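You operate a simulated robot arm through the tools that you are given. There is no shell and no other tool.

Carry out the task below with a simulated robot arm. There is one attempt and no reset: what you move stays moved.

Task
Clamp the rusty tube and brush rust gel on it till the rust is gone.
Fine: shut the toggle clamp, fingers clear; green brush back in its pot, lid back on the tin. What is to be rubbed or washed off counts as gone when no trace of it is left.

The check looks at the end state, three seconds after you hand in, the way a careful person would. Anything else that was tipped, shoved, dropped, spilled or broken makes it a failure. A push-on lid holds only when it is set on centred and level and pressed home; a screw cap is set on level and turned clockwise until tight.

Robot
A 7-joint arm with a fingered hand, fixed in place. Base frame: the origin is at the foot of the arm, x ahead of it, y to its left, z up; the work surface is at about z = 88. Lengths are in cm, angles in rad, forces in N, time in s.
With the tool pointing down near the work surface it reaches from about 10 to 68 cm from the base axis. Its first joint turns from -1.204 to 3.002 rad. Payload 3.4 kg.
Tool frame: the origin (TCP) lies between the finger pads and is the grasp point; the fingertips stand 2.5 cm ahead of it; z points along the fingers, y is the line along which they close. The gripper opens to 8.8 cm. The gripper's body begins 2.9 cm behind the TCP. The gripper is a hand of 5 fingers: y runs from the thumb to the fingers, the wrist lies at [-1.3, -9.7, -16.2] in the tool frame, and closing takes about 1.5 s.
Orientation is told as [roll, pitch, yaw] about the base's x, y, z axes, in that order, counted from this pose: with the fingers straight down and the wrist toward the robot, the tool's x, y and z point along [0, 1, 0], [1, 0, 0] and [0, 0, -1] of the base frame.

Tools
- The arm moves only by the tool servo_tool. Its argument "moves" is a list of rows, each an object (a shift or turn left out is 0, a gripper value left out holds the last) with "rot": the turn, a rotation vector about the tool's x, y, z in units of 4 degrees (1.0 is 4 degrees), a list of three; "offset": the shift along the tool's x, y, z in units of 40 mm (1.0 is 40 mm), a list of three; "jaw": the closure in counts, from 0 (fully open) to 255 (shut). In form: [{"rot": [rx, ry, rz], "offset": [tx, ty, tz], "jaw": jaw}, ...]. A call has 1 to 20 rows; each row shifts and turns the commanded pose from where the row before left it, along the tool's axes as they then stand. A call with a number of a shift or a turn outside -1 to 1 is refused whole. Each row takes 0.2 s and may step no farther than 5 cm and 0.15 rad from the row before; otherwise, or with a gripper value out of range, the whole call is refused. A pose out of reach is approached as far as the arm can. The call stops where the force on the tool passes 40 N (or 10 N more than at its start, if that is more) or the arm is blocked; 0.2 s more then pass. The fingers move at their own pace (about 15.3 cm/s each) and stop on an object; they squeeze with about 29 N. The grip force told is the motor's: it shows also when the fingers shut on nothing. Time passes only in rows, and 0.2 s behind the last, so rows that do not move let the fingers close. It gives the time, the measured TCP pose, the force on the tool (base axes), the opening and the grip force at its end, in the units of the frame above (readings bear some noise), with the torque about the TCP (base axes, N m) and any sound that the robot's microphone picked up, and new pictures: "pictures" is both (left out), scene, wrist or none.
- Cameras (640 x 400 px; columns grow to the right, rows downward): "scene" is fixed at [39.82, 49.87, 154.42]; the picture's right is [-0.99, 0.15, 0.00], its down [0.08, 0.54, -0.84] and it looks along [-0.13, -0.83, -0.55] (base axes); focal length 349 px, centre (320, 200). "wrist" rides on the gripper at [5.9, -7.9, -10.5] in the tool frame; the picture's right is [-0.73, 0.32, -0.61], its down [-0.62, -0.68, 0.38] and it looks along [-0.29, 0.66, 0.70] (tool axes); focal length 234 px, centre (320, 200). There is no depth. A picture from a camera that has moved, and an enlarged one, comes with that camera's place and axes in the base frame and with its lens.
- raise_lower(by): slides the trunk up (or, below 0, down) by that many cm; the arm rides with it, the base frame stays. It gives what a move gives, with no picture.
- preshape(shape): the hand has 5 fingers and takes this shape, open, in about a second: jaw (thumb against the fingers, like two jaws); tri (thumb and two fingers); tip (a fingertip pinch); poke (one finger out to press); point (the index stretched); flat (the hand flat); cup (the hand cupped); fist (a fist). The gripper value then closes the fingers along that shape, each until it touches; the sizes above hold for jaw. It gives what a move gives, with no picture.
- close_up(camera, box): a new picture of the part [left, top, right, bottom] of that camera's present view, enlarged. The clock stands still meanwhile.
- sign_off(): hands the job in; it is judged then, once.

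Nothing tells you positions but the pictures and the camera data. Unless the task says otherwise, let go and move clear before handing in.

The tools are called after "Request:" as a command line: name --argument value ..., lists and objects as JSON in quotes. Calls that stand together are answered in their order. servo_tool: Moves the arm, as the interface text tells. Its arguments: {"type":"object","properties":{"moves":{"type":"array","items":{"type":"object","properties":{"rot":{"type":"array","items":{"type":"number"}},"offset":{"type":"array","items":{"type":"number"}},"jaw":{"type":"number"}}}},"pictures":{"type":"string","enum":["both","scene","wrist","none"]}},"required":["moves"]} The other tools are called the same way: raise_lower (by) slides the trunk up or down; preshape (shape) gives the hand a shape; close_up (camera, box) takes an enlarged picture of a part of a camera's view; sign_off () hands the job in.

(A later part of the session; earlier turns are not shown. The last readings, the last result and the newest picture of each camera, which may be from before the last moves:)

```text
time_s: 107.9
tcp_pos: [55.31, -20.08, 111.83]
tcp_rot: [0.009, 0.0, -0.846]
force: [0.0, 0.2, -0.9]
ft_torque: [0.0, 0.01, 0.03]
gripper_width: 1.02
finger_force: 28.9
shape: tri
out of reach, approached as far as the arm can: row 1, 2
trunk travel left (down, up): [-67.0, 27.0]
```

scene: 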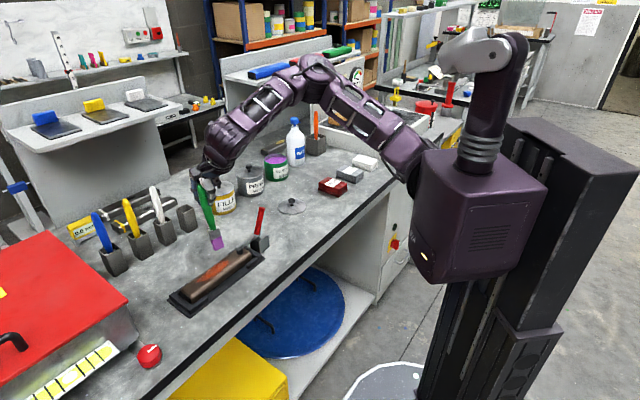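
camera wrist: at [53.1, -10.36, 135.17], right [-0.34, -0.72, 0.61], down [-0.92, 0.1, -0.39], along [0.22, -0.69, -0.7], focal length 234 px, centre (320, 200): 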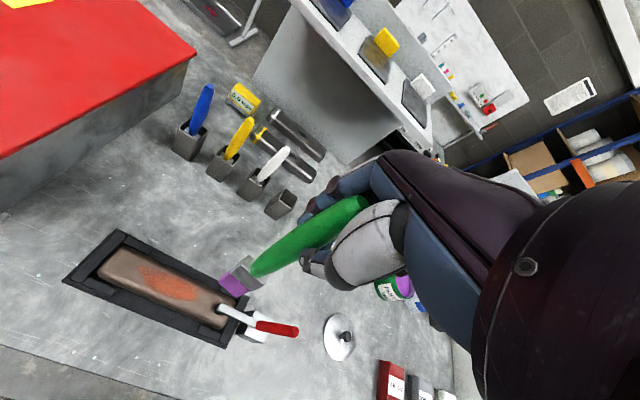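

The wrist twist relative to the arm direction seems to be the limit here. I turn the hand back toward the radial direction; the brush just spins about its axis.

Request:
servo_tool --moves '[{"rot": [0, 0, -1]}, {"rot": [0, 0, -1]}, {"rot": [0, 0, -1]}, {"rot": [0, 0, -1]}, {"rot": [0, 0, -1]}, {"rot": [0, 0, -1]}, {"rot": [0, 0, -1]}, {"offset": [0, 0, 0]}]' --pictures "none"

```text
time_s: 109.7
tcp_pos: [55.39, -20.02, 111.74]
tcp_rot: [0.007, -0.005, -0.359]
force: [-0.4, 1.5, -1.2]
ft_torque: [-0.01, -0.01, -0.01]
gripper_width: 1.01
finger_force: 29.2
shape: tri
trunk travel left (down, up): [-67.0, 27.0]
```

Now the tool is near radial. I move over the center of the rust patch and lower to just above contact.

Request:
servo_tool --moves '[{"offset": [0.45, -0.05, 0]}, {"offset": [0.45, -0.05, 0]}, {"offset": [0, 0, 0.4]}, {"offset": [0, 0, 0]}]' --pictures "none"

Request:
close_up --camera "scene" --box '[160, 190, 280, 320]'

Request:
close_up --camera "wrist" --box '[100, 150, 350, 360]'

```text
time_s: 110.7
tcp_pos: [56.4, -16.53, 110.19]
tcp_rot: [0.005, -0.005, -0.359]
force: [1.0, -0.3, 0.1]
ft_torque: [0.04, -0.03, 0.0]
gripper_width: 1.01
finger_force: 29.1
shape: tri
trunk travel left (down, up): [-67.0, 27.0]
```

```text
3.08 times, centred on (220, 255) of scene
camera zoom: at [39.82, 49.87, 154.42], right [-0.99, 0.15, 0.0], down [0.08, 0.54, -0.84], along [-0.13, -0.83, -0.55], focal length 1074 px, centre (628, 31)
```

zoom: 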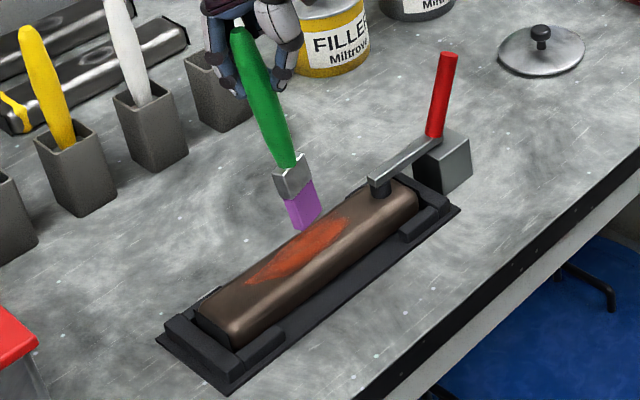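

```text
1.90 times, centred on (225, 255) of wrist
camera zoom: at [51.01, -8.31, 120.66], right [0.04, -0.8, 0.6], down [-0.85, -0.34, -0.39], along [0.52, -0.5, -0.69], focal length 446 px, centre (501, 95)
```

zoom: 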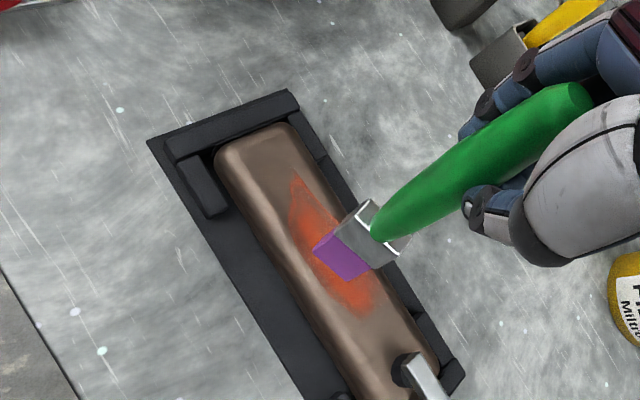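

The brush hovers right over the patch center. I lower slowly into contact.

Request:
servo_tool --moves '[{"offset": [0, 0, 0.15]}, {"offset": [0, 0, 0.15]}, {"offset": [0, 0, 0]}]' --pictures "none"

Request:
servo_tool --moves '[{"offset": [0, 0, 0.08]}, {"offset": [0, 0, 0.08]}, {"offset": [0, 0, 0]}]' --pictures "none"

Request:
close_up --camera "scene" --box '[180, 200, 280, 300]'

Request:
close_up --camera "wrist" --box '[150, 170, 330, 340]'

```text
time_s: 111.5
tcp_pos: [56.39, -16.56, 109.09]
tcp_rot: [0.008, -0.005, -0.36]
force: [1.2, 0.5, -0.1]
ft_torque: [-0.02, 0.0, -0.02]
gripper_width: 1.02
finger_force: 28.9
shape: tri
trunk travel left (down, up): [-67.0, 27.0]
```

```text
time_s: 112.3
tcp_pos: [56.25, -16.55, 108.36]
tcp_rot: [0.007, -0.006, -0.36]
force: [-0.3, 0.5, 0.5]
ft_torque: [0.02, 0.03, -0.03]
gripper_width: 1.01
finger_force: 29.4
shape: tri
trunk travel left (down, up): [-67.0, 27.0]
```

```text
4.00 times, centred on (230, 250) of scene
camera zoom: at [39.82, 49.87, 154.42], right [-0.99, 0.15, 0.0], down [0.08, 0.54, -0.84], along [-0.13, -0.83, -0.55], focal length 1396 px, centre (680, 0)
```

zoom: 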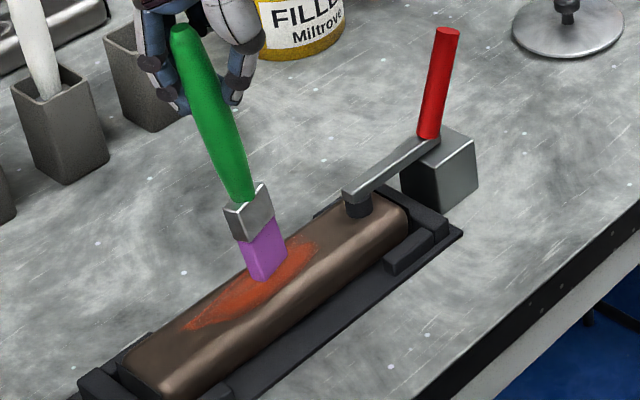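

```text
2.35 times, centred on (240, 255) of wrist
camera zoom: at [50.99, -8.33, 118.82], right [0.04, -0.8, 0.6], down [-0.85, -0.34, -0.39], along [0.52, -0.5, -0.69], focal length 551 px, centre (508, 71)
```

zoom: 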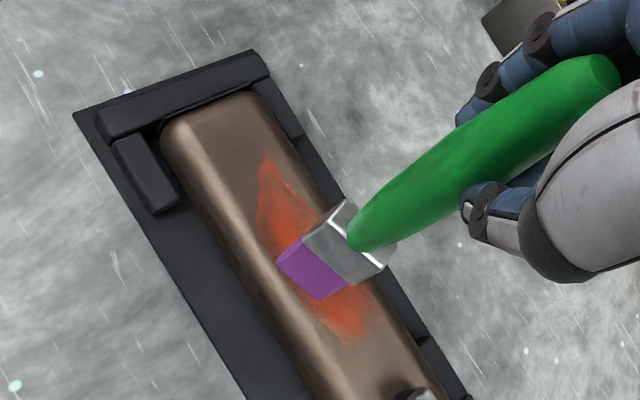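

Request:
servo_tool --moves '[{"offset": [0, 0, 0.08]}, {"offset": [0, 0, 0.08]}, {"offset": [0, 0, 0]}]' --pictures "none"

Request:
servo_tool --moves '[{"offset": [0, 0, 0.08]}, {"offset": [0, 0, 0]}]' --pictures "none"

Request:
close_up --camera "scene" --box '[180, 200, 280, 300]'

```text
time_s: 113.1
tcp_pos: [56.33, -16.53, 107.73]
tcp_rot: [0.007, -0.003, -0.36]
force: [-1.1, -0.4, -0.2]
ft_torque: [-0.01, 0.01, -0.02]
gripper_width: 0.99
finger_force: 28.4
shape: tri
trunk travel left (down, up): [-67.0, 27.0]
```

```text
time_s: 113.7
tcp_pos: [56.33, -16.53, 107.44]
tcp_rot: [0.008, -0.006, -0.36]
force: [-0.2, -1.0, 0.2]
ft_torque: [-0.02, 0.03, -0.01]
gripper_width: 1.03
finger_force: 29.2
shape: tri
trunk travel left (down, up): [-67.0, 27.0]
```

```text
4.00 times, centred on (230, 250) of scene
camera zoom: at [39.82, 49.87, 154.42], right [-0.99, 0.15, 0.0], down [0.08, 0.54, -0.84], along [-0.13, -0.83, -0.55], focal length 1396 px, centre (680, 0)
```

zoom: 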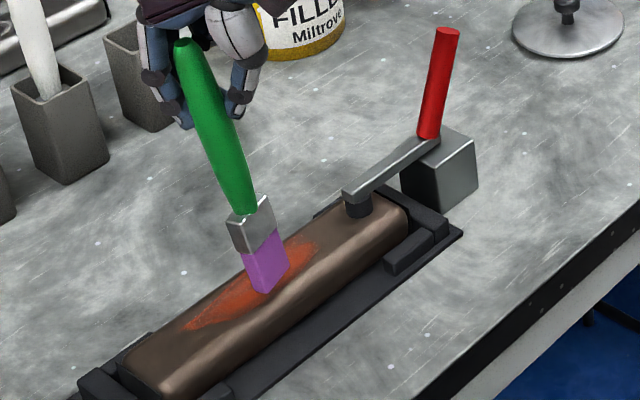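

Request:
servo_tool --moves '[{"offset": [0, 0, 0.08]}, {"offset": [0, 0, 0.08]}, {"offset": [0, 0, 0]}]' --pictures "none"

Request:
servo_tool --moves '[{"offset": [0, 0, 0.08]}, {"offset": [0, 0, 0]}]' --pictures "none"

Request:
close_up --camera "scene" --box '[180, 200, 280, 300]'

Request:
close_up --camera "wrist" --box '[150, 170, 330, 340]'

```text
time_s: 114.5
tcp_pos: [56.27, -16.61, 106.76]
tcp_rot: [0.007, -0.006, -0.359]
force: [0.6, 0.2, 0.0]
ft_torque: [-0.03, 0.01, -0.04]
gripper_width: 1.0
finger_force: 29.0
shape: tri
trunk travel left (down, up): [-67.0, 27.0]
```

```text
time_s: 115.1
tcp_pos: [56.43, -16.45, 106.43]
tcp_rot: [0.009, -0.005, -0.36]
force: [-0.5, 0.5, 1.1]
ft_torque: [-0.02, 0.0, 0.02]
gripper_width: 1.01
finger_force: 28.7
shape: tri
trunk travel left (down, up): [-67.0, 27.0]
```

```text
4.00 times, centred on (230, 250) of scene
camera zoom: at [39.82, 49.87, 154.42], right [-0.99, 0.15, 0.0], down [0.08, 0.54, -0.84], along [-0.13, -0.83, -0.55], focal length 1396 px, centre (680, 0)
```

zoom: 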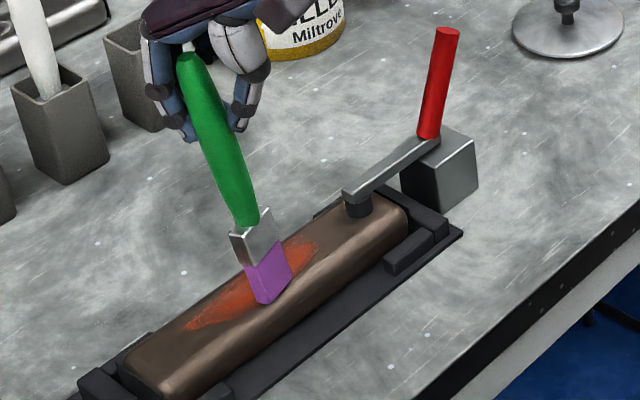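

```text
2.35 times, centred on (240, 255) of wrist
camera zoom: at [50.99, -8.28, 116.91], right [0.04, -0.8, 0.6], down [-0.85, -0.34, -0.39], along [0.52, -0.5, -0.69], focal length 551 px, centre (508, 71)
```

zoom: 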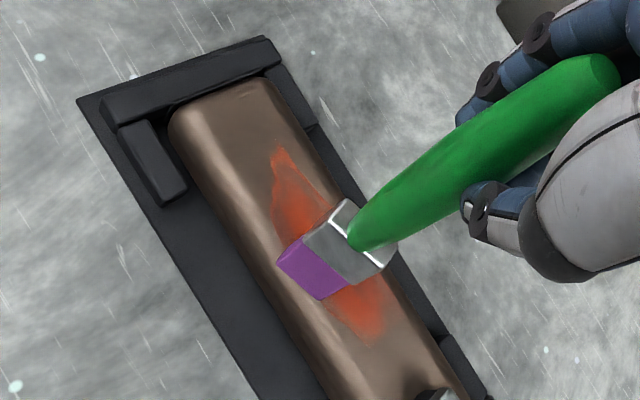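

The tip is about 1.8 cm toward the robot side of the patch axis. I lift 1 cm, shift across, and come down again.

Request:
servo_tool --moves '[{"offset": [0, 0, -0.3]}, {"offset": [-0.213, 0.396, 0]}, {"offset": [0, 0, 0.1]}, {"offset": [0, 0, 0.1]}, {"offset": [0, 0, 0]}]' --pictures "none"

Request:
close_up --camera "scene" --box '[180, 200, 280, 300]'

Request:
close_up --camera "wrist" --box '[150, 170, 330, 340]'

```text
time_s: 116.3
tcp_pos: [57.68, -17.91, 106.85]
tcp_rot: [0.007, -0.005, -0.36]
force: [0.4, -0.2, -0.7]
ft_torque: [0.02, 0.02, -0.03]
gripper_width: 0.99
finger_force: 29.1
shape: tri
trunk travel left (down, up): [-67.0, 27.0]
```

```text
4.00 times, centred on (230, 250) of scene
camera zoom: at [39.82, 49.87, 154.42], right [-0.99, 0.15, 0.0], down [0.08, 0.54, -0.84], along [-0.13, -0.83, -0.55], focal length 1396 px, centre (680, 0)
```

zoom: 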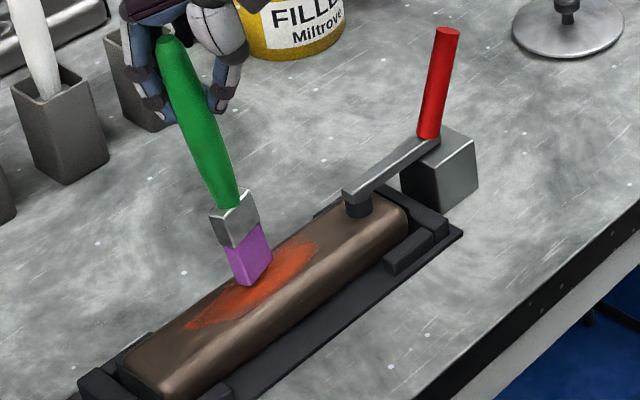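

```text
2.35 times, centred on (240, 255) of wrist
camera zoom: at [52.22, -9.64, 117.31], right [0.04, -0.8, 0.6], down [-0.85, -0.34, -0.39], along [0.52, -0.5, -0.69], focal length 551 px, centre (508, 71)
```

zoom: 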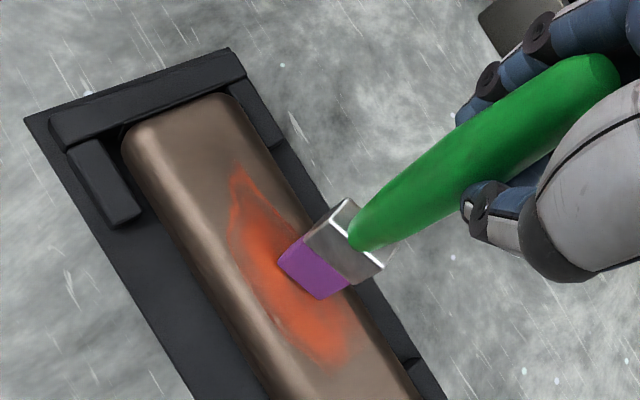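

Request:
servo_tool --moves '[{"offset": [0, 0, 0.08]}, {"offset": [0, 0, 0.08]}, {"offset": [0, 0, 0]}]' --pictures "none"

Request:
servo_tool --moves '[{"offset": [0, 0, 0.08]}, {"offset": [0, 0, 0]}]' --pictures "none"

Request:
close_up --camera "scene" --box '[190, 210, 270, 290]'

Request:
close_up --camera "wrist" --box '[150, 170, 330, 340]'

```text
time_s: 117.1
tcp_pos: [57.43, -17.78, 106.36]
tcp_rot: [0.005, -0.009, -0.359]
force: [0.2, -0.7, 8.2]
ft_torque: [-0.02, -0.03, 0.0]
gripper_width: 1.05
finger_force: 28.9
shape: tri
trunk travel left (down, up): [-67.0, 27.0]
```

```text
time_s: 117.7
tcp_pos: [57.34, -17.87, 106.18]
tcp_rot: [0.009, -0.01, -0.36]
force: [0.6, -1.3, 20.6]
ft_torque: [0.0, -0.06, -0.02]
gripper_width: 1.1
finger_force: 28.9
shape: tri
trunk travel left (down, up): [-67.0, 27.0]
```

```text
5.00 times, centred on (230, 250) of scene
camera zoom: at [39.82, 49.87, 154.42], right [-0.99, 0.15, 0.0], down [0.08, 0.54, -0.84], along [-0.13, -0.83, -0.55], focal length 1745 px, centre (770, -50)
```

zoom: 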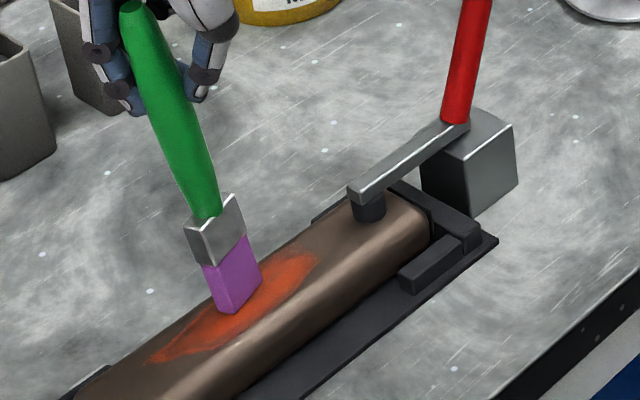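

```text
2.35 times, centred on (240, 255) of wrist
camera zoom: at [51.94, -9.58, 116.67], right [0.04, -0.8, 0.6], down [-0.85, -0.34, -0.4], along [0.52, -0.5, -0.69], focal length 551 px, centre (508, 71)
```

zoom: 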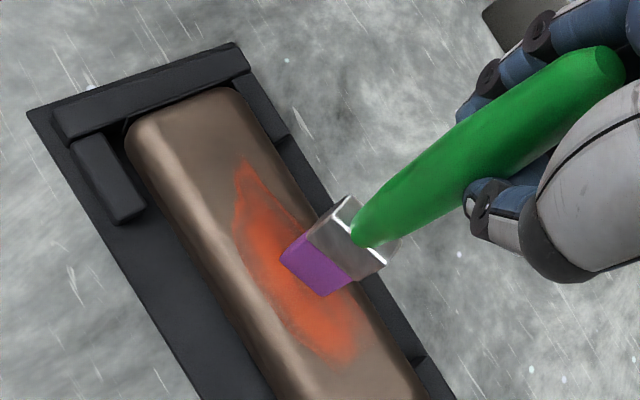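

Contact at TCP z about 106.4, with the tip on the patch axis near its middle. I ease the pressure and stroke along the tube toward the far end of the patch.

Request:
servo_tool --moves '[{"offset": [0, 0, -0.05]}, {"offset": [0.176, 0.095, 0]}, {"offset": [0.176, 0.095, 0]}, {"offset": [0.176, 0.095, 0]}, {"offset": [0.176, 0.095, 0]}, {"offset": [0.176, 0.095, 0]}, {"offset": [0.176, 0.095, 0]}, {"offset": [0, 0, 0]}]' --pictures "none"

Request:
close_up --camera "scene" --box '[180, 210, 270, 300]'

Request:
close_up --camera "wrist" --box '[150, 170, 350, 360]'

```text
time_s: 119.5
tcp_pos: [60.47, -15.41, 106.07]
tcp_rot: [0.006, -0.006, -0.36]
force: [-0.1, -0.7, -0.5]
ft_torque: [0.03, -0.02, 0.0]
gripper_width: 1.05
finger_force: 29.2
shape: tri
out of reach, approached as far as the arm can: row 7
trunk travel left (down, up): [-67.0, 27.0]
```

```text
4.44 times, centred on (225, 255) of scene
camera zoom: at [39.82, 49.87, 154.42], right [-0.99, 0.15, 0.0], down [0.08, 0.54, -0.84], along [-0.13, -0.83, -0.55], focal length 1552 px, centre (742, -44)
```

zoom: 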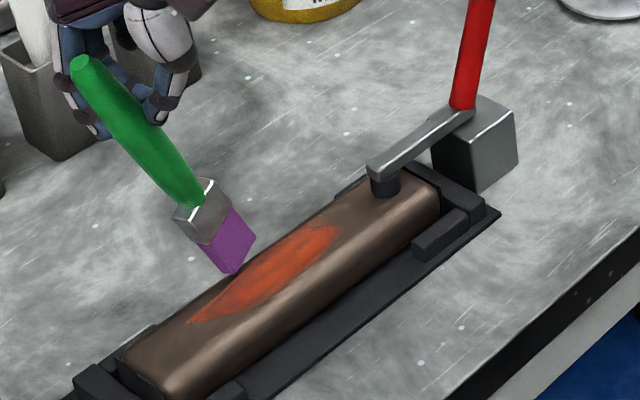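

```text
2.11 times, centred on (250, 265) of wrist
camera zoom: at [55.18, -7.13, 116.72], right [0.04, -0.8, 0.6], down [-0.85, -0.34, -0.39], along [0.52, -0.5, -0.69], focal length 493 px, centre (467, 63)
```

zoom: 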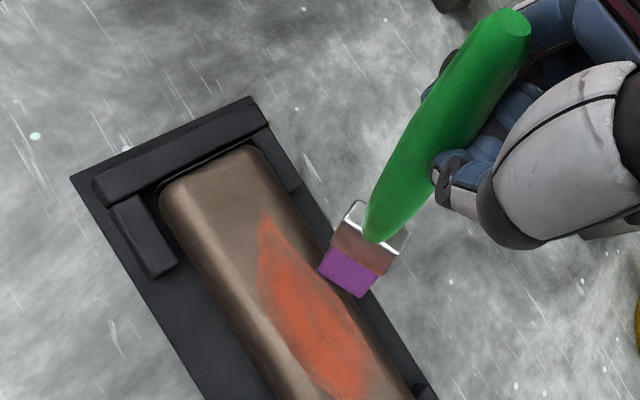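

The tip stuck and the brush pivoted in the pinch instead of sweeping. I lift off and look closely at the patch and the brush.

Request:
servo_tool --moves '[{"offset": [0, 0, -0.4]}, {"offset": [0, 0, -0.4]}, {"offset": [0, 0, 0]}]' --pictures "none"

Request:
close_up --camera "scene" --box '[180, 200, 270, 300]'

Request:
close_up --camera "wrist" --box '[180, 190, 350, 360]'

```text
time_s: 120.3
tcp_pos: [60.64, -15.37, 109.43]
tcp_rot: [0.006, -0.005, -0.359]
force: [0.3, 0.0, 0.0]
ft_torque: [0.03, -0.02, 0.0]
gripper_width: 1.05
finger_force: 29.0
shape: tri
trunk travel left (down, up): [-67.0, 27.0]
```

```text
4.00 times, centred on (225, 250) of scene
camera zoom: at [39.82, 49.87, 154.42], right [-0.99, 0.15, 0.0], down [0.08, 0.54, -0.84], along [-0.13, -0.83, -0.55], focal length 1396 px, centre (700, 0)
```

zoom: 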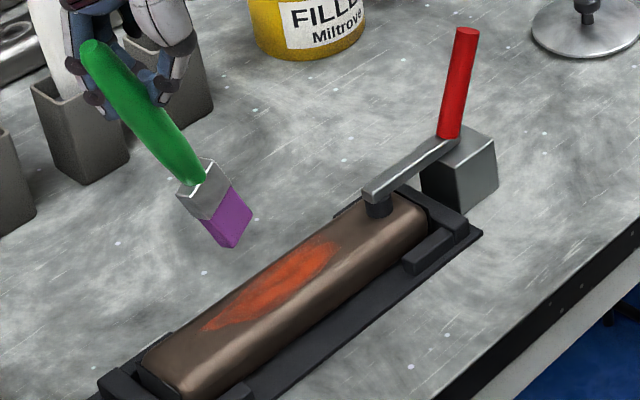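

```text
2.35 times, centred on (265, 275) of wrist
camera zoom: at [55.2, -7.14, 119.97], right [0.04, -0.8, 0.6], down [-0.85, -0.34, -0.39], along [0.52, -0.5, -0.69], focal length 551 px, centre (449, 24)
```

zoom: 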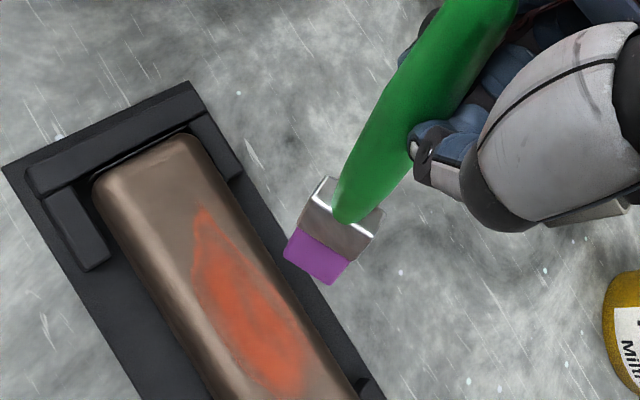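

The brush now leans so its tip trails behind. Dragging it in that same direction should work, so I set the tip at the clamp-side end of the patch and touch down gently.

Request:
servo_tool --moves '[{"offset": [-0.5, -0.55, 0]}, {"offset": [-0.53, -0.55, 0]}, {"offset": [0, 0, 0.4]}, {"offset": [0, 0, 0.4]}, {"offset": [0, 0, 0]}]' --pictures "none"

Request:
close_up --camera "scene" --box '[190, 200, 280, 290]'

Request:
close_up --camera "wrist" --box '[180, 190, 350, 360]'

```text
time_s: 121.5
tcp_pos: [54.93, -17.58, 106.31]
tcp_rot: [0.005, -0.006, -0.36]
force: [-0.2, 1.0, 0.2]
ft_torque: [-0.02, 0.0, 0.02]
gripper_width: 1.02
finger_force: 29.1
shape: tri
trunk travel left (down, up): [-67.0, 27.0]
```

```text
4.44 times, centred on (235, 245) of scene
camera zoom: at [39.82, 49.87, 154.42], right [-0.99, 0.15, 0.0], down [0.08, 0.54, -0.84], along [-0.13, -0.83, -0.55], focal length 1552 px, centre (698, 0)
```

zoom: 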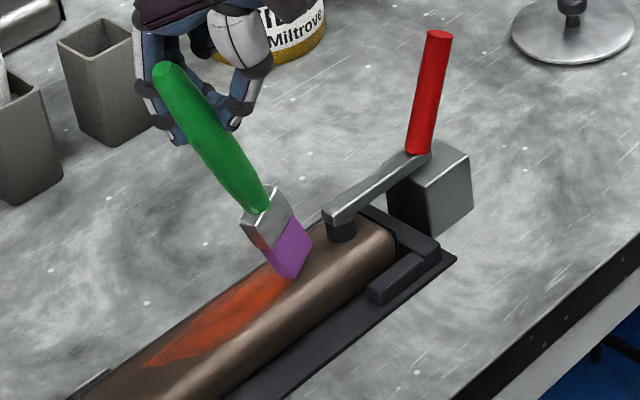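

```text
2.35 times, centred on (265, 275) of wrist
camera zoom: at [49.54, -9.39, 116.79], right [0.04, -0.8, 0.6], down [-0.85, -0.34, -0.39], along [0.52, -0.5, -0.69], focal length 551 px, centre (449, 24)
```

zoom: 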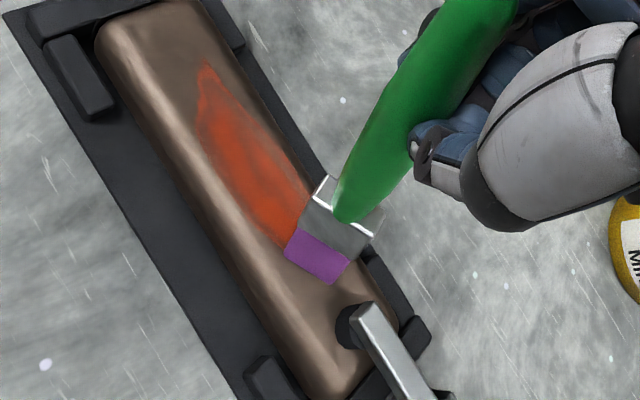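

The tip is at the patch's clamp end. I touch down lightly and drag toward the far end.

Request:
servo_tool --moves '[{"offset": [0, 0, 0.12]}, {"offset": [0.22, 0.118, 0]}, {"offset": [0.22, 0.118, 0]}, {"offset": [0.22, 0.118, 0]}, {"offset": [0.22, 0.118, 0]}]' --pictures "none"

Request:
close_up --camera "scene" --box '[190, 200, 280, 290]'

Request:
close_up --camera "wrist" --box '[180, 190, 350, 360]'

```text
time_s: 122.7
tcp_pos: [58.01, -15.01, 105.9]
tcp_rot: [0.007, -0.005, -0.359]
force: [0.3, 0.0, 0.5]
ft_torque: [-0.02, 0.07, 0.03]
gripper_width: 1.01
finger_force: 29.5
shape: tri
trunk travel left (down, up): [-67.0, 27.0]
```

```text
4.44 times, centred on (235, 245) of scene
camera zoom: at [39.82, 49.87, 154.42], right [-0.99, 0.15, 0.0], down [0.08, 0.54, -0.84], along [-0.13, -0.83, -0.55], focal length 1552 px, centre (698, 0)
```

zoom: 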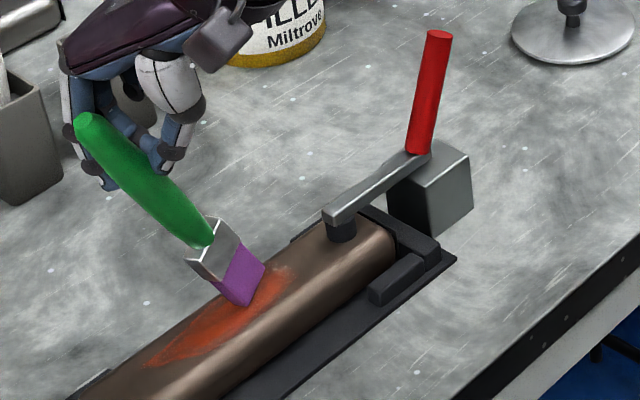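

```text
2.35 times, centred on (265, 275) of wrist
camera zoom: at [52.66, -6.78, 116.29], right [0.04, -0.8, 0.6], down [-0.85, -0.34, -0.39], along [0.52, -0.5, -0.69], focal length 551 px, centre (449, 24)
```

zoom: 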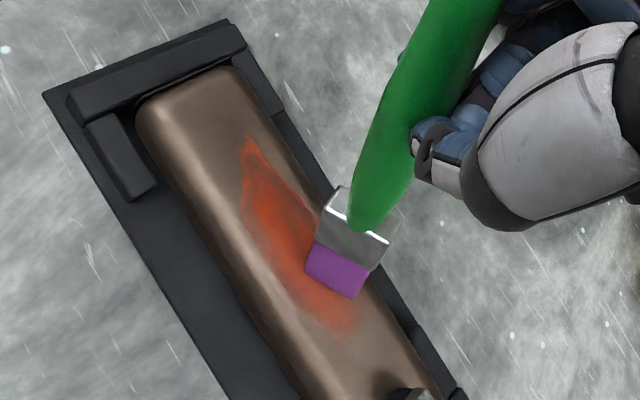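

The brushed part of the patch is fading. I continue the stroke.

Request:
servo_tool --moves '[{"offset": [0, 0, 0.06]}, {"offset": [0.22, 0.118, 0]}, {"offset": [0.22, 0.118, 0]}, {"offset": [0.22, 0.118, 0]}, {"offset": [0.22, 0.118, 0]}, {"offset": [0.22, 0.118, 0]}, {"offset": [0.22, 0.118, 0]}]' --pictures "none"

Request:
close_up --camera "scene" --box '[180, 210, 270, 300]'

Request:
close_up --camera "wrist" --box '[180, 190, 350, 360]'

```text
time_s: 124.3
tcp_pos: [59.41, -14.19, 106.48]
tcp_rot: [0.008, -0.006, -0.36]
force: [-0.3, -0.2, -0.6]
ft_torque: [0.02, 0.03, -0.02]
gripper_width: 1.01
finger_force: 28.9
shape: tri
out of reach, approached as far as the arm can: row 3, 4, 5, 6, 7
trunk travel left (down, up): [-67.0, 27.0]
```

```text
4.44 times, centred on (225, 255) of scene
camera zoom: at [39.82, 49.87, 154.42], right [-0.99, 0.15, 0.0], down [0.08, 0.54, -0.84], along [-0.13, -0.83, -0.55], focal length 1552 px, centre (742, -44)
```

zoom: 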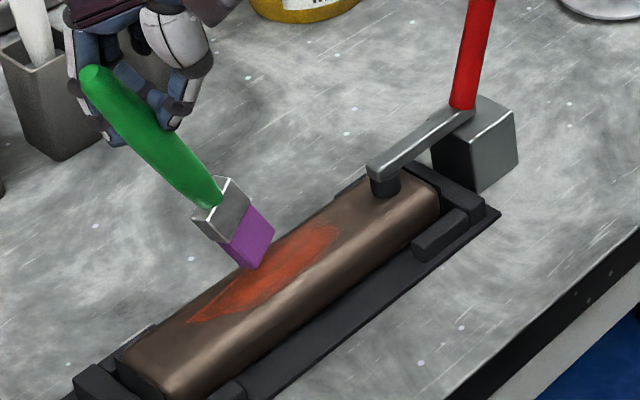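

```text
2.35 times, centred on (265, 275) of wrist
camera zoom: at [54.19, -6.05, 117.09], right [0.04, -0.8, 0.6], down [-0.85, -0.34, -0.39], along [0.52, -0.5, -0.69], focal length 551 px, centre (449, 24)
```

zoom: 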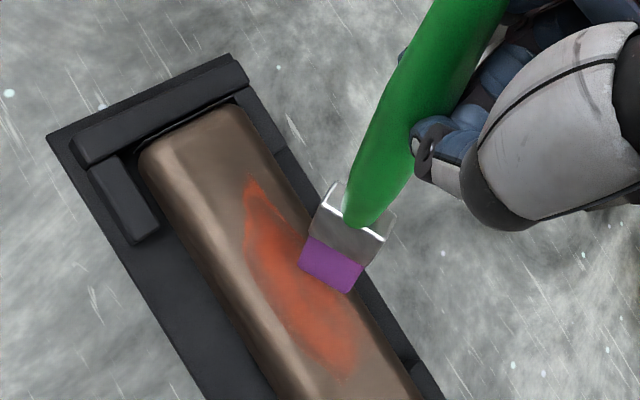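

The rust is getting fainter. The arm hits a limit here because the shoulder is too high, so I trade height: hand up, trunk down.

Request:
servo_tool --moves '[{"offset": [0, 0, -0.7]}, {"offset": [0, 0, -0.7]}, {"offset": [0, 0, -0.7]}, {"offset": [0, 0, -0.7]}, {"offset": [0, 0, 0]}]' --pictures "none"

Request:
raise_lower --by -9

Request:
servo_tool --moves '[{"offset": [0.22, 0.118, 0]}, {"offset": [0.22, 0.118, 0]}, {"offset": [0.22, 0.118, 0]}, {"offset": [0.22, 0.118, 0]}, {"offset": [0, 0, 0]}]' --pictures "scene"

```text
time_s: 125.5
tcp_pos: [59.33, -14.62, 117.68]
tcp_rot: [0.007, -0.005, -0.36]
force: [0.7, -0.6, -0.6]
ft_torque: [0.0, 0.03, 0.0]
gripper_width: 1.02
finger_force: 29.2
shape: tri
trunk travel left (down, up): [-67.0, 27.0]
```

```text
time_s: 126.8
tcp_pos: [59.4, -14.63, 108.66]
tcp_rot: [0.008, -0.004, -0.359]
force: [-0.8, 0.0, 0.0]
ft_torque: [0.01, -0.01, 0.01]
gripper_width: 1.01
finger_force: 28.6
shape: tri
trunk travel left (down, up): [-58.0, 36.0]
```

```text
time_s: 128.0
tcp_pos: [59.45, -14.57, 108.79]
tcp_rot: [0.009, -0.005, -0.359]
force: [0.6, 1.0, -0.7]
ft_torque: [0.0, 0.0, -0.02]
gripper_width: 1.0
finger_force: 29.7
shape: tri
out of reach, approached as far as the arm can: row 1, 2, 3, 4
trunk travel left (down, up): [-58.0, 36.0]
```

scene: 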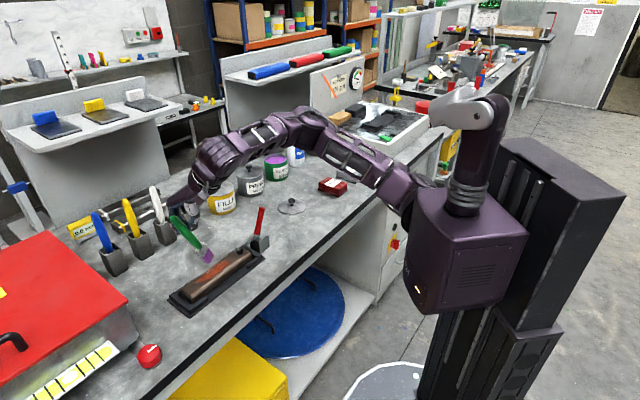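

Request:
servo_tool --moves '[{"rot": [0, 0, -1]}, {"rot": [0, 0, -1]}, {"rot": [0, 0, -1]}, {"rot": [0, 0, -1]}, {"rot": [0, 0, -1]}, {"offset": [0.25, 0, 0]}, {"offset": [0.25, 0, 0]}, {"offset": [0, 0, 0]}]' --pictures "none"

```text
time_s: 129.8
tcp_pos: [59.37, -12.7, 108.72]
tcp_rot: [0.007, -0.01, -0.01]
force: [0.1, -0.3, 0.0]
ft_torque: [-0.01, -0.01, 0.03]
gripper_width: 1.02
finger_force: 28.8
shape: tri
trunk travel left (down, up): [-58.0, 36.0]
```

Turning the hand frees it. I continue turning so that the pads' closing direction comes in line with the tube, which also gives a stiffer stroke.

Request:
servo_tool --moves '[{"rot": [0, 0, -1]}, {"rot": [0, 0, -1]}, {"rot": [0, 0, -1]}, {"rot": [0, 0, -1]}, {"rot": [0, 0, -1]}, {"rot": [0, 0, -1]}, {"rot": [0, 0, -1]}, {"rot": [0, 0, -1]}, {"rot": [0, 0, -1]}, {"rot": [0, 0, -1]}, {"offset": [0, 0, 0]}]'

Request:
close_up --camera "scene" --box '[160, 150, 280, 300]'

Request:
close_up --camera "wrist" --box '[150, 150, 350, 360]'

```text
time_s: 132.2
tcp_pos: [59.32, -12.63, 108.79]
tcp_rot: [-0.002, -0.01, 0.69]
force: [-0.4, -0.1, -0.7]
ft_torque: [-0.03, -0.01, 0.03]
gripper_width: 1.01
finger_force: 29.0
shape: tri
trunk travel left (down, up): [-58.0, 36.0]
camera wrist: at [49.47, -13.14, 119.18], right [0.71, -0.36, 0.61], down [-0.13, -0.91, -0.39], along [0.7, 0.2, -0.69], focal length 234 px, centre (320, 200)
```

scene: 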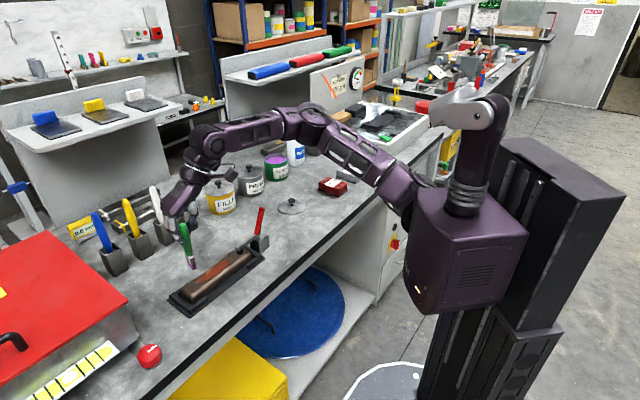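
wrist: 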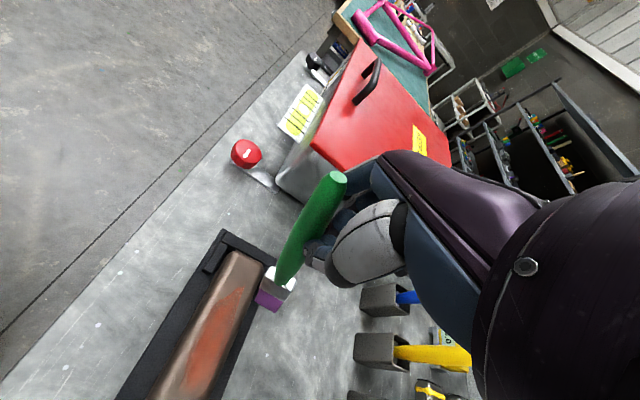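

```text
2.67 times, centred on (220, 225) of scene
camera zoom: at [39.82, 49.87, 154.42], right [-0.99, 0.15, 0.0], down [0.08, 0.54, -0.84], along [-0.13, -0.83, -0.55], focal length 931 px, centre (587, 133)
```

zoom: 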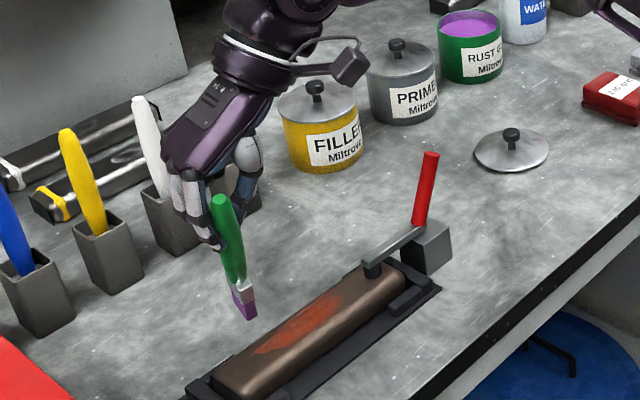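

```text
1.90 times, centred on (250, 255) of wrist
camera zoom: at [49.47, -13.14, 119.18], right [0.71, -0.36, 0.61], down [-0.13, -0.91, -0.39], along [0.7, 0.2, -0.69], focal length 446 px, centre (453, 95)
```

zoom: 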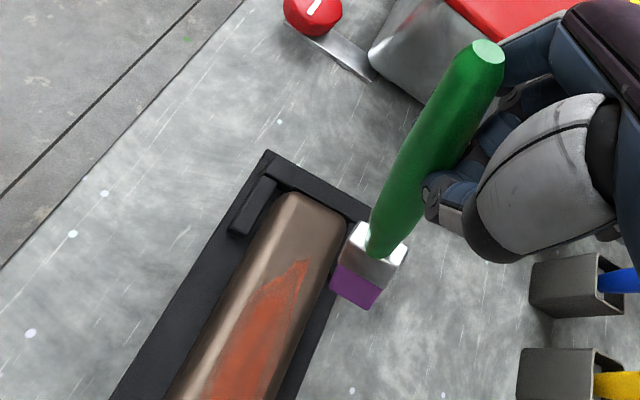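

The hand is now aligned with the tube. I tilt the tool to make the leaning brush vertical again and shift over the patch's far end.

Request:
servo_tool --moves '[{"rot": [0, 0.88, 0]}, {"rot": [0, 0.88, 0]}, {"rot": [0, 0.88, 0]}, {"rot": [0, 0.88, 0]}, {"rot": [0, 0.88, 0]}, {"offset": [0, 0, 0]}]' --pictures "none"

Request:
close_up --camera "scene" --box '[170, 180, 270, 300]'

Request:
close_up --camera "wrist" --box '[150, 150, 350, 360]'

```text
time_s: 133.6
tcp_pos: [59.42, -12.59, 108.81]
tcp_rot: [0.306, -0.012, 0.689]
force: [0.2, -0.4, 0.3]
ft_torque: [0.01, -0.04, 0.01]
gripper_width: 1.04
finger_force: 28.9
shape: tri
trunk travel left (down, up): [-58.0, 36.0]
```

```text
3.33 times, centred on (220, 240) of scene
camera zoom: at [39.82, 49.87, 154.42], right [-0.99, 0.15, 0.0], down [0.08, 0.54, -0.84], along [-0.13, -0.83, -0.55], focal length 1164 px, centre (653, 67)
```

zoom: 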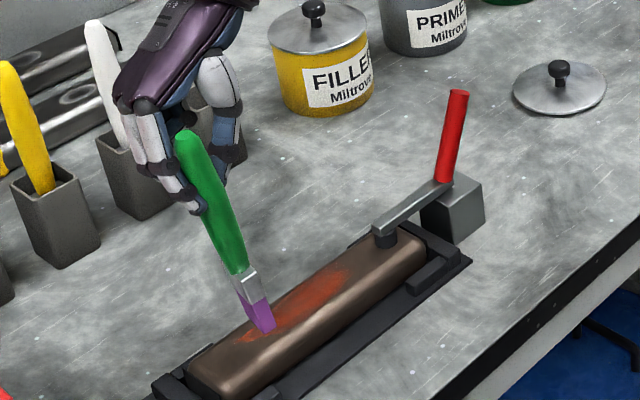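

```text
1.90 times, centred on (250, 255) of wrist
camera zoom: at [51.65, -15.78, 120.46], right [0.8, -0.47, 0.36], down [-0.22, -0.8, -0.56], along [0.56, 0.37, -0.74], focal length 446 px, centre (453, 95)
```

zoom: 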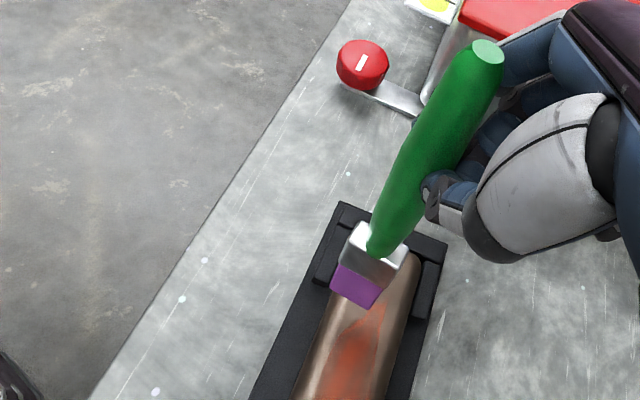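

The tip hangs over the far end, slightly too near the front. I shift it back across the tube axis and to the clamp-side end of the patch.

Request:
servo_tool --moves '[{"offset": [-0.25, -0.6, -0.08]}, {"offset": [-0.25, -0.6, -0.08]}, {"offset": [0, -0.6, 0]}, {"offset": [0, -0.6, 0]}, {"offset": [0, 0, 0]}]' --pictures "none"

Request:
close_up --camera "scene" --box '[180, 180, 280, 300]'

Request:
close_up --camera "wrist" --box '[150, 150, 350, 360]'

```text
time_s: 134.8
tcp_pos: [53.34, -20.38, 108.71]
tcp_rot: [0.308, -0.009, 0.69]
force: [-0.7, -0.4, -0.7]
ft_torque: [-0.01, -0.01, 0.0]
gripper_width: 1.01
finger_force: 28.9
shape: tri
trunk travel left (down, up): [-58.0, 36.0]
```

```text
3.33 times, centred on (230, 240) of scene
camera zoom: at [39.82, 49.87, 154.42], right [-0.99, 0.15, 0.0], down [0.08, 0.54, -0.84], along [-0.13, -0.83, -0.55], focal length 1164 px, centre (620, 67)
```

zoom: 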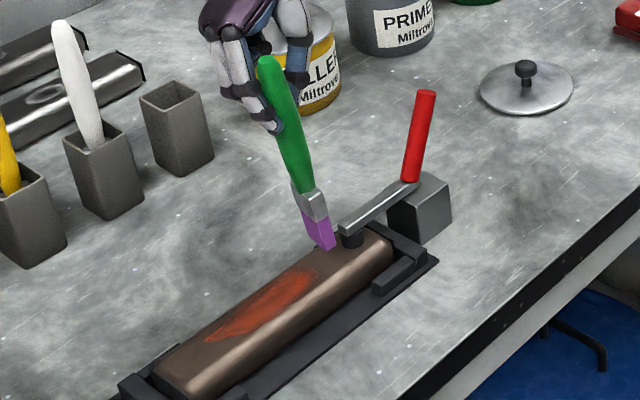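

```text
1.90 times, centred on (250, 255) of wrist
camera zoom: at [45.6, -23.54, 120.39], right [0.8, -0.47, 0.36], down [-0.22, -0.8, -0.56], along [0.55, 0.37, -0.74], focal length 446 px, centre (453, 95)
```

zoom: 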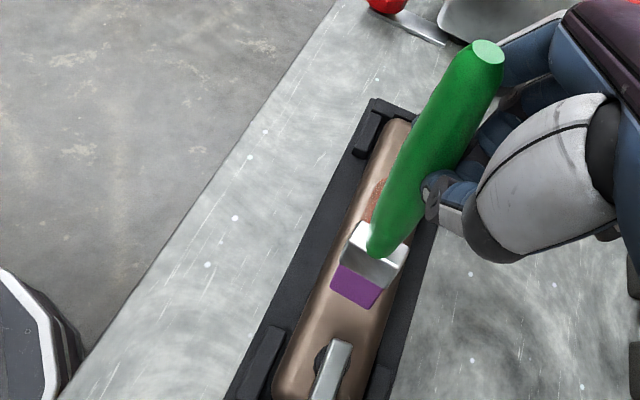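

The bristles span the tube width near the clamp-side end of the patch. I nudge it slightly and lower to contact.

Request:
servo_tool --moves '[{"offset": [-0.12, 0, -0.04]}, {"offset": [-0.09, 0, 0.286]}, {"offset": [-0.075, 0, 0.239]}, {"offset": [0, 0, 0]}]' --pictures "none"

Request:
servo_tool --moves '[{"offset": [-0.015, 0, 0.05]}, {"offset": [0, 0, 0]}]' --pictures "none"

Request:
close_up --camera "scene" --box '[190, 200, 280, 300]'

Request:
close_up --camera "wrist" --box '[150, 150, 350, 360]'

```text
time_s: 135.8
tcp_pos: [53.64, -20.67, 106.33]
tcp_rot: [0.308, -0.011, 0.688]
force: [0.1, -0.5, 0.0]
ft_torque: [0.01, -0.02, 0.03]
gripper_width: 1.0
finger_force: 28.9
shape: tri
trunk travel left (down, up): [-58.0, 36.0]
```

```text
time_s: 136.4
tcp_pos: [53.59, -20.68, 106.2]
tcp_rot: [0.307, -0.011, 0.687]
force: [0.2, 0.1, -0.1]
ft_torque: [0.0, 0.03, 0.02]
gripper_width: 1.01
finger_force: 28.8
shape: tri
trunk travel left (down, up): [-58.0, 36.0]
```

```text
4.00 times, centred on (235, 250) of scene
camera zoom: at [39.82, 49.87, 154.42], right [-0.99, 0.15, 0.0], down [0.08, 0.54, -0.84], along [-0.13, -0.83, -0.55], focal length 1396 px, centre (660, 0)
```

zoom: 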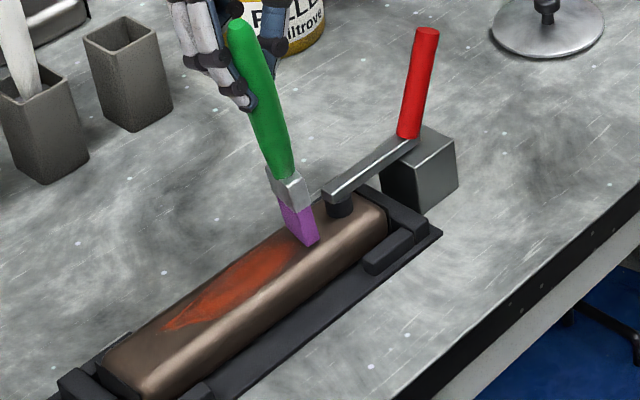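

```text
1.90 times, centred on (250, 255) of wrist
camera zoom: at [45.91, -23.89, 117.97], right [0.8, -0.47, 0.36], down [-0.22, -0.8, -0.56], along [0.56, 0.37, -0.74], focal length 446 px, centre (453, 95)
```

zoom: 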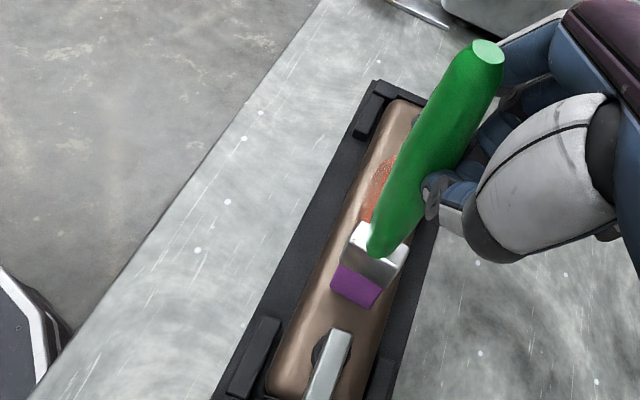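

Almost in contact. I press down a bit and stroke along the tube.

Request:
servo_tool --moves '[{"offset": [-0.02, 0, 0.06]}, {"offset": [-0.01, 0, 0.03]}, {"offset": [0, 0.2, 0]}, {"offset": [0, 0.2, 0]}, {"offset": [0, 0.2, 0]}, {"offset": [0, 0.2, 0]}]' --pictures "none"

Request:
close_up --camera "scene" --box '[190, 200, 280, 300]'

Request:
close_up --camera "wrist" --box '[150, 150, 350, 360]'

```text
time_s: 137.8
tcp_pos: [56.11, -18.65, 105.99]
tcp_rot: [0.305, -0.009, 0.687]
force: [-0.7, -0.3, 2.6]
ft_torque: [-0.11, 0.2, 0.05]
gripper_width: 1.01
finger_force: 28.6
shape: tri
trunk travel left (down, up): [-58.0, 36.0]
```

```text
4.00 times, centred on (235, 250) of scene
camera zoom: at [39.82, 49.87, 154.42], right [-0.99, 0.15, 0.0], down [0.08, 0.54, -0.84], along [-0.13, -0.83, -0.55], focal length 1396 px, centre (660, 0)
```

zoom: 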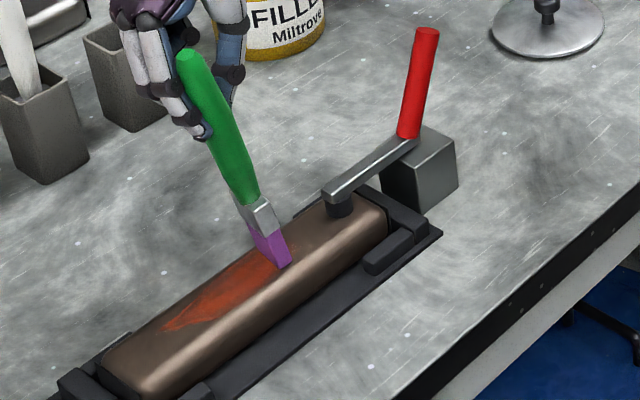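

```text
1.90 times, centred on (250, 255) of wrist
camera zoom: at [48.3, -21.82, 117.67], right [0.8, -0.47, 0.36], down [-0.22, -0.8, -0.56], along [0.56, 0.37, -0.74], focal length 446 px, centre (453, 95)
```

zoom: 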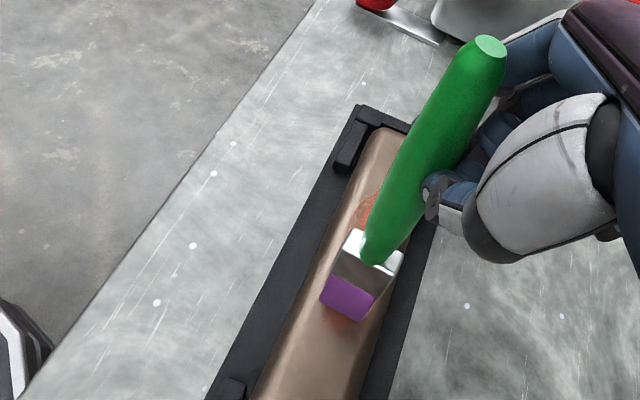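

The stroke holds well now. I continue to the far end of the patch.

Request:
servo_tool --moves '[{"offset": [0, 0.22, 0]}, {"offset": [0, 0.22, 0]}, {"offset": [0, 0.22, 0]}, {"offset": [0, 0.22, 0]}, {"offset": [0, 0.22, 0]}, {"offset": [0, 0.22, 0]}, {"offset": [0, 0.22, 0]}]' --pictures "none"

Request:
close_up --camera "scene" --box '[180, 200, 270, 300]'

Request:
close_up --camera "wrist" --box '[150, 150, 350, 360]'

```text
time_s: 139.4
tcp_pos: [60.8, -14.7, 106.05]
tcp_rot: [0.305, -0.011, 0.685]
force: [-0.7, 0.1, 1.4]
ft_torque: [0.0, 0.09, -0.02]
gripper_width: 1.01
finger_force: 29.0
shape: tri
trunk travel left (down, up): [-58.0, 36.0]
```

```text
4.00 times, centred on (225, 250) of scene
camera zoom: at [39.82, 49.87, 154.42], right [-0.99, 0.15, 0.0], down [0.08, 0.54, -0.84], along [-0.13, -0.83, -0.55], focal length 1396 px, centre (700, 0)
```

zoom: 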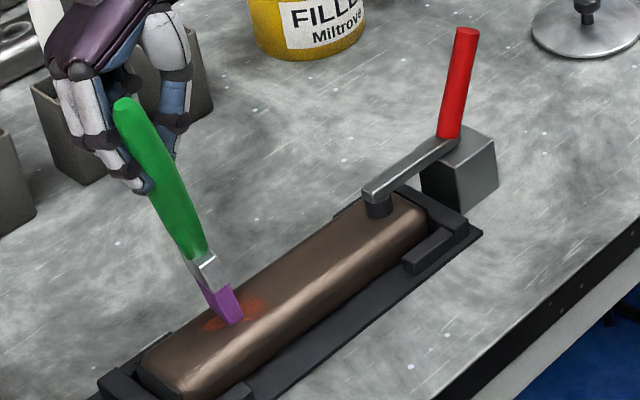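

```text
1.90 times, centred on (250, 255) of wrist
camera zoom: at [53.15, -17.89, 117.7], right [0.8, -0.47, 0.36], down [-0.22, -0.8, -0.56], along [0.56, 0.37, -0.74], focal length 446 px, centre (453, 95)
```

zoom: 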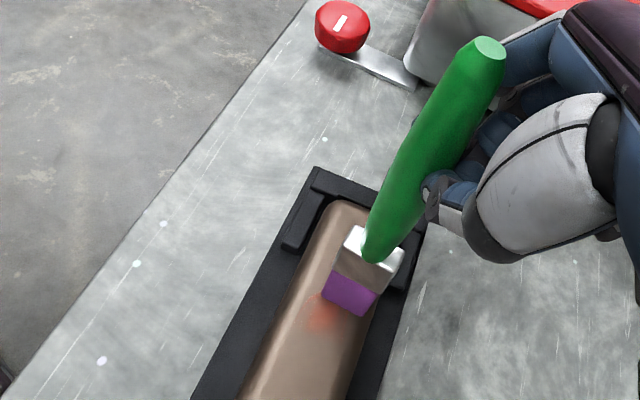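

Nearly all of the rust is gone; only the far end remains. I go on a bit and scrub back and forth there.

Request:
servo_tool --moves '[{"offset": [0, 0.2, 0]}, {"offset": [0, 0.2, 0]}, {"offset": [0, 0.15, 0]}, {"offset": [0, -0.2, 0]}, {"offset": [0, -0.2, 0]}, {"offset": [0, -0.2, 0]}, {"offset": [0, -0.2, 0]}, {"offset": [0, -0.2, 0]}, {"offset": [0, 0.2, 0]}, {"offset": [0, 0.2, 0]}, {"offset": [0, 0.2, 0]}, {"offset": [0, 0.2, 0]}, {"offset": [0, 0.2, 0]}]' --pictures "none"

Request:
servo_tool --moves '[{"offset": [0.075, 0, -0.24]}, {"offset": [0.075, 0, -0.24]}, {"offset": [0.15, 0, -0.48]}, {"offset": [0, 0, 0]}]' --pictures "none"

Request:
close_up --camera "scene" --box '[180, 200, 270, 300]'

Request:
close_up --camera "wrist" --box '[150, 170, 350, 380]'

```text
time_s: 142.2
tcp_pos: [61.53, -13.61, 105.95]
tcp_rot: [0.305, -0.011, 0.687]
force: [0.2, -1.2, 6.9]
ft_torque: [-0.12, 0.13, 0.04]
gripper_width: 1.0
finger_force: 29.5
shape: tri
out of reach, approached as far as the arm can: row 2, 3
trunk travel left (down, up): [-58.0, 36.0]
```

```text
time_s: 143.2
tcp_pos: [61.11, -13.69, 109.74]
tcp_rot: [0.305, -0.01, 0.687]
force: [0.5, -0.5, -0.1]
ft_torque: [0.03, 0.01, 0.0]
gripper_width: 1.01
finger_force: 28.9
shape: tri
out of reach, approached as far as the arm can: row 3
trunk travel left (down, up): [-58.0, 36.0]
```

```text
4.00 times, centred on (225, 250) of scene
camera zoom: at [39.82, 49.87, 154.42], right [-0.99, 0.15, 0.0], down [0.08, 0.54, -0.84], along [-0.13, -0.83, -0.55], focal length 1396 px, centre (700, 0)
```

zoom: 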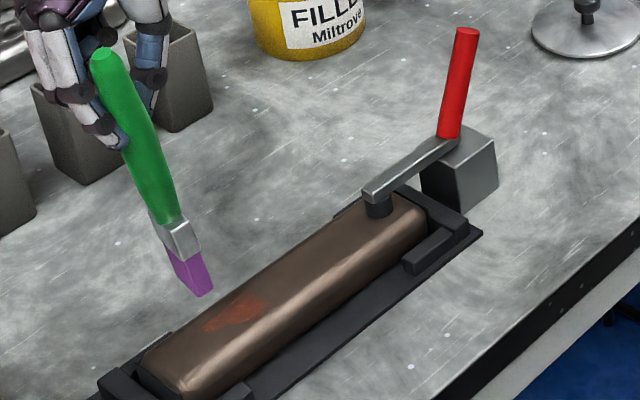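

```text
1.90 times, centred on (250, 275) of wrist
camera zoom: at [53.44, -16.95, 121.5], right [0.8, -0.47, 0.36], down [-0.22, -0.8, -0.56], along [0.56, 0.37, -0.74], focal length 446 px, centre (453, 57)
```

zoom: 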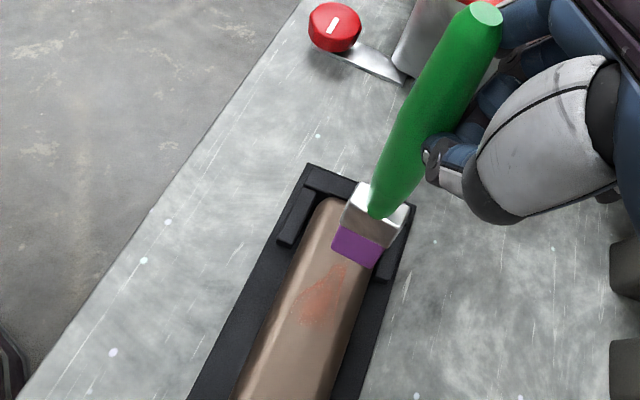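

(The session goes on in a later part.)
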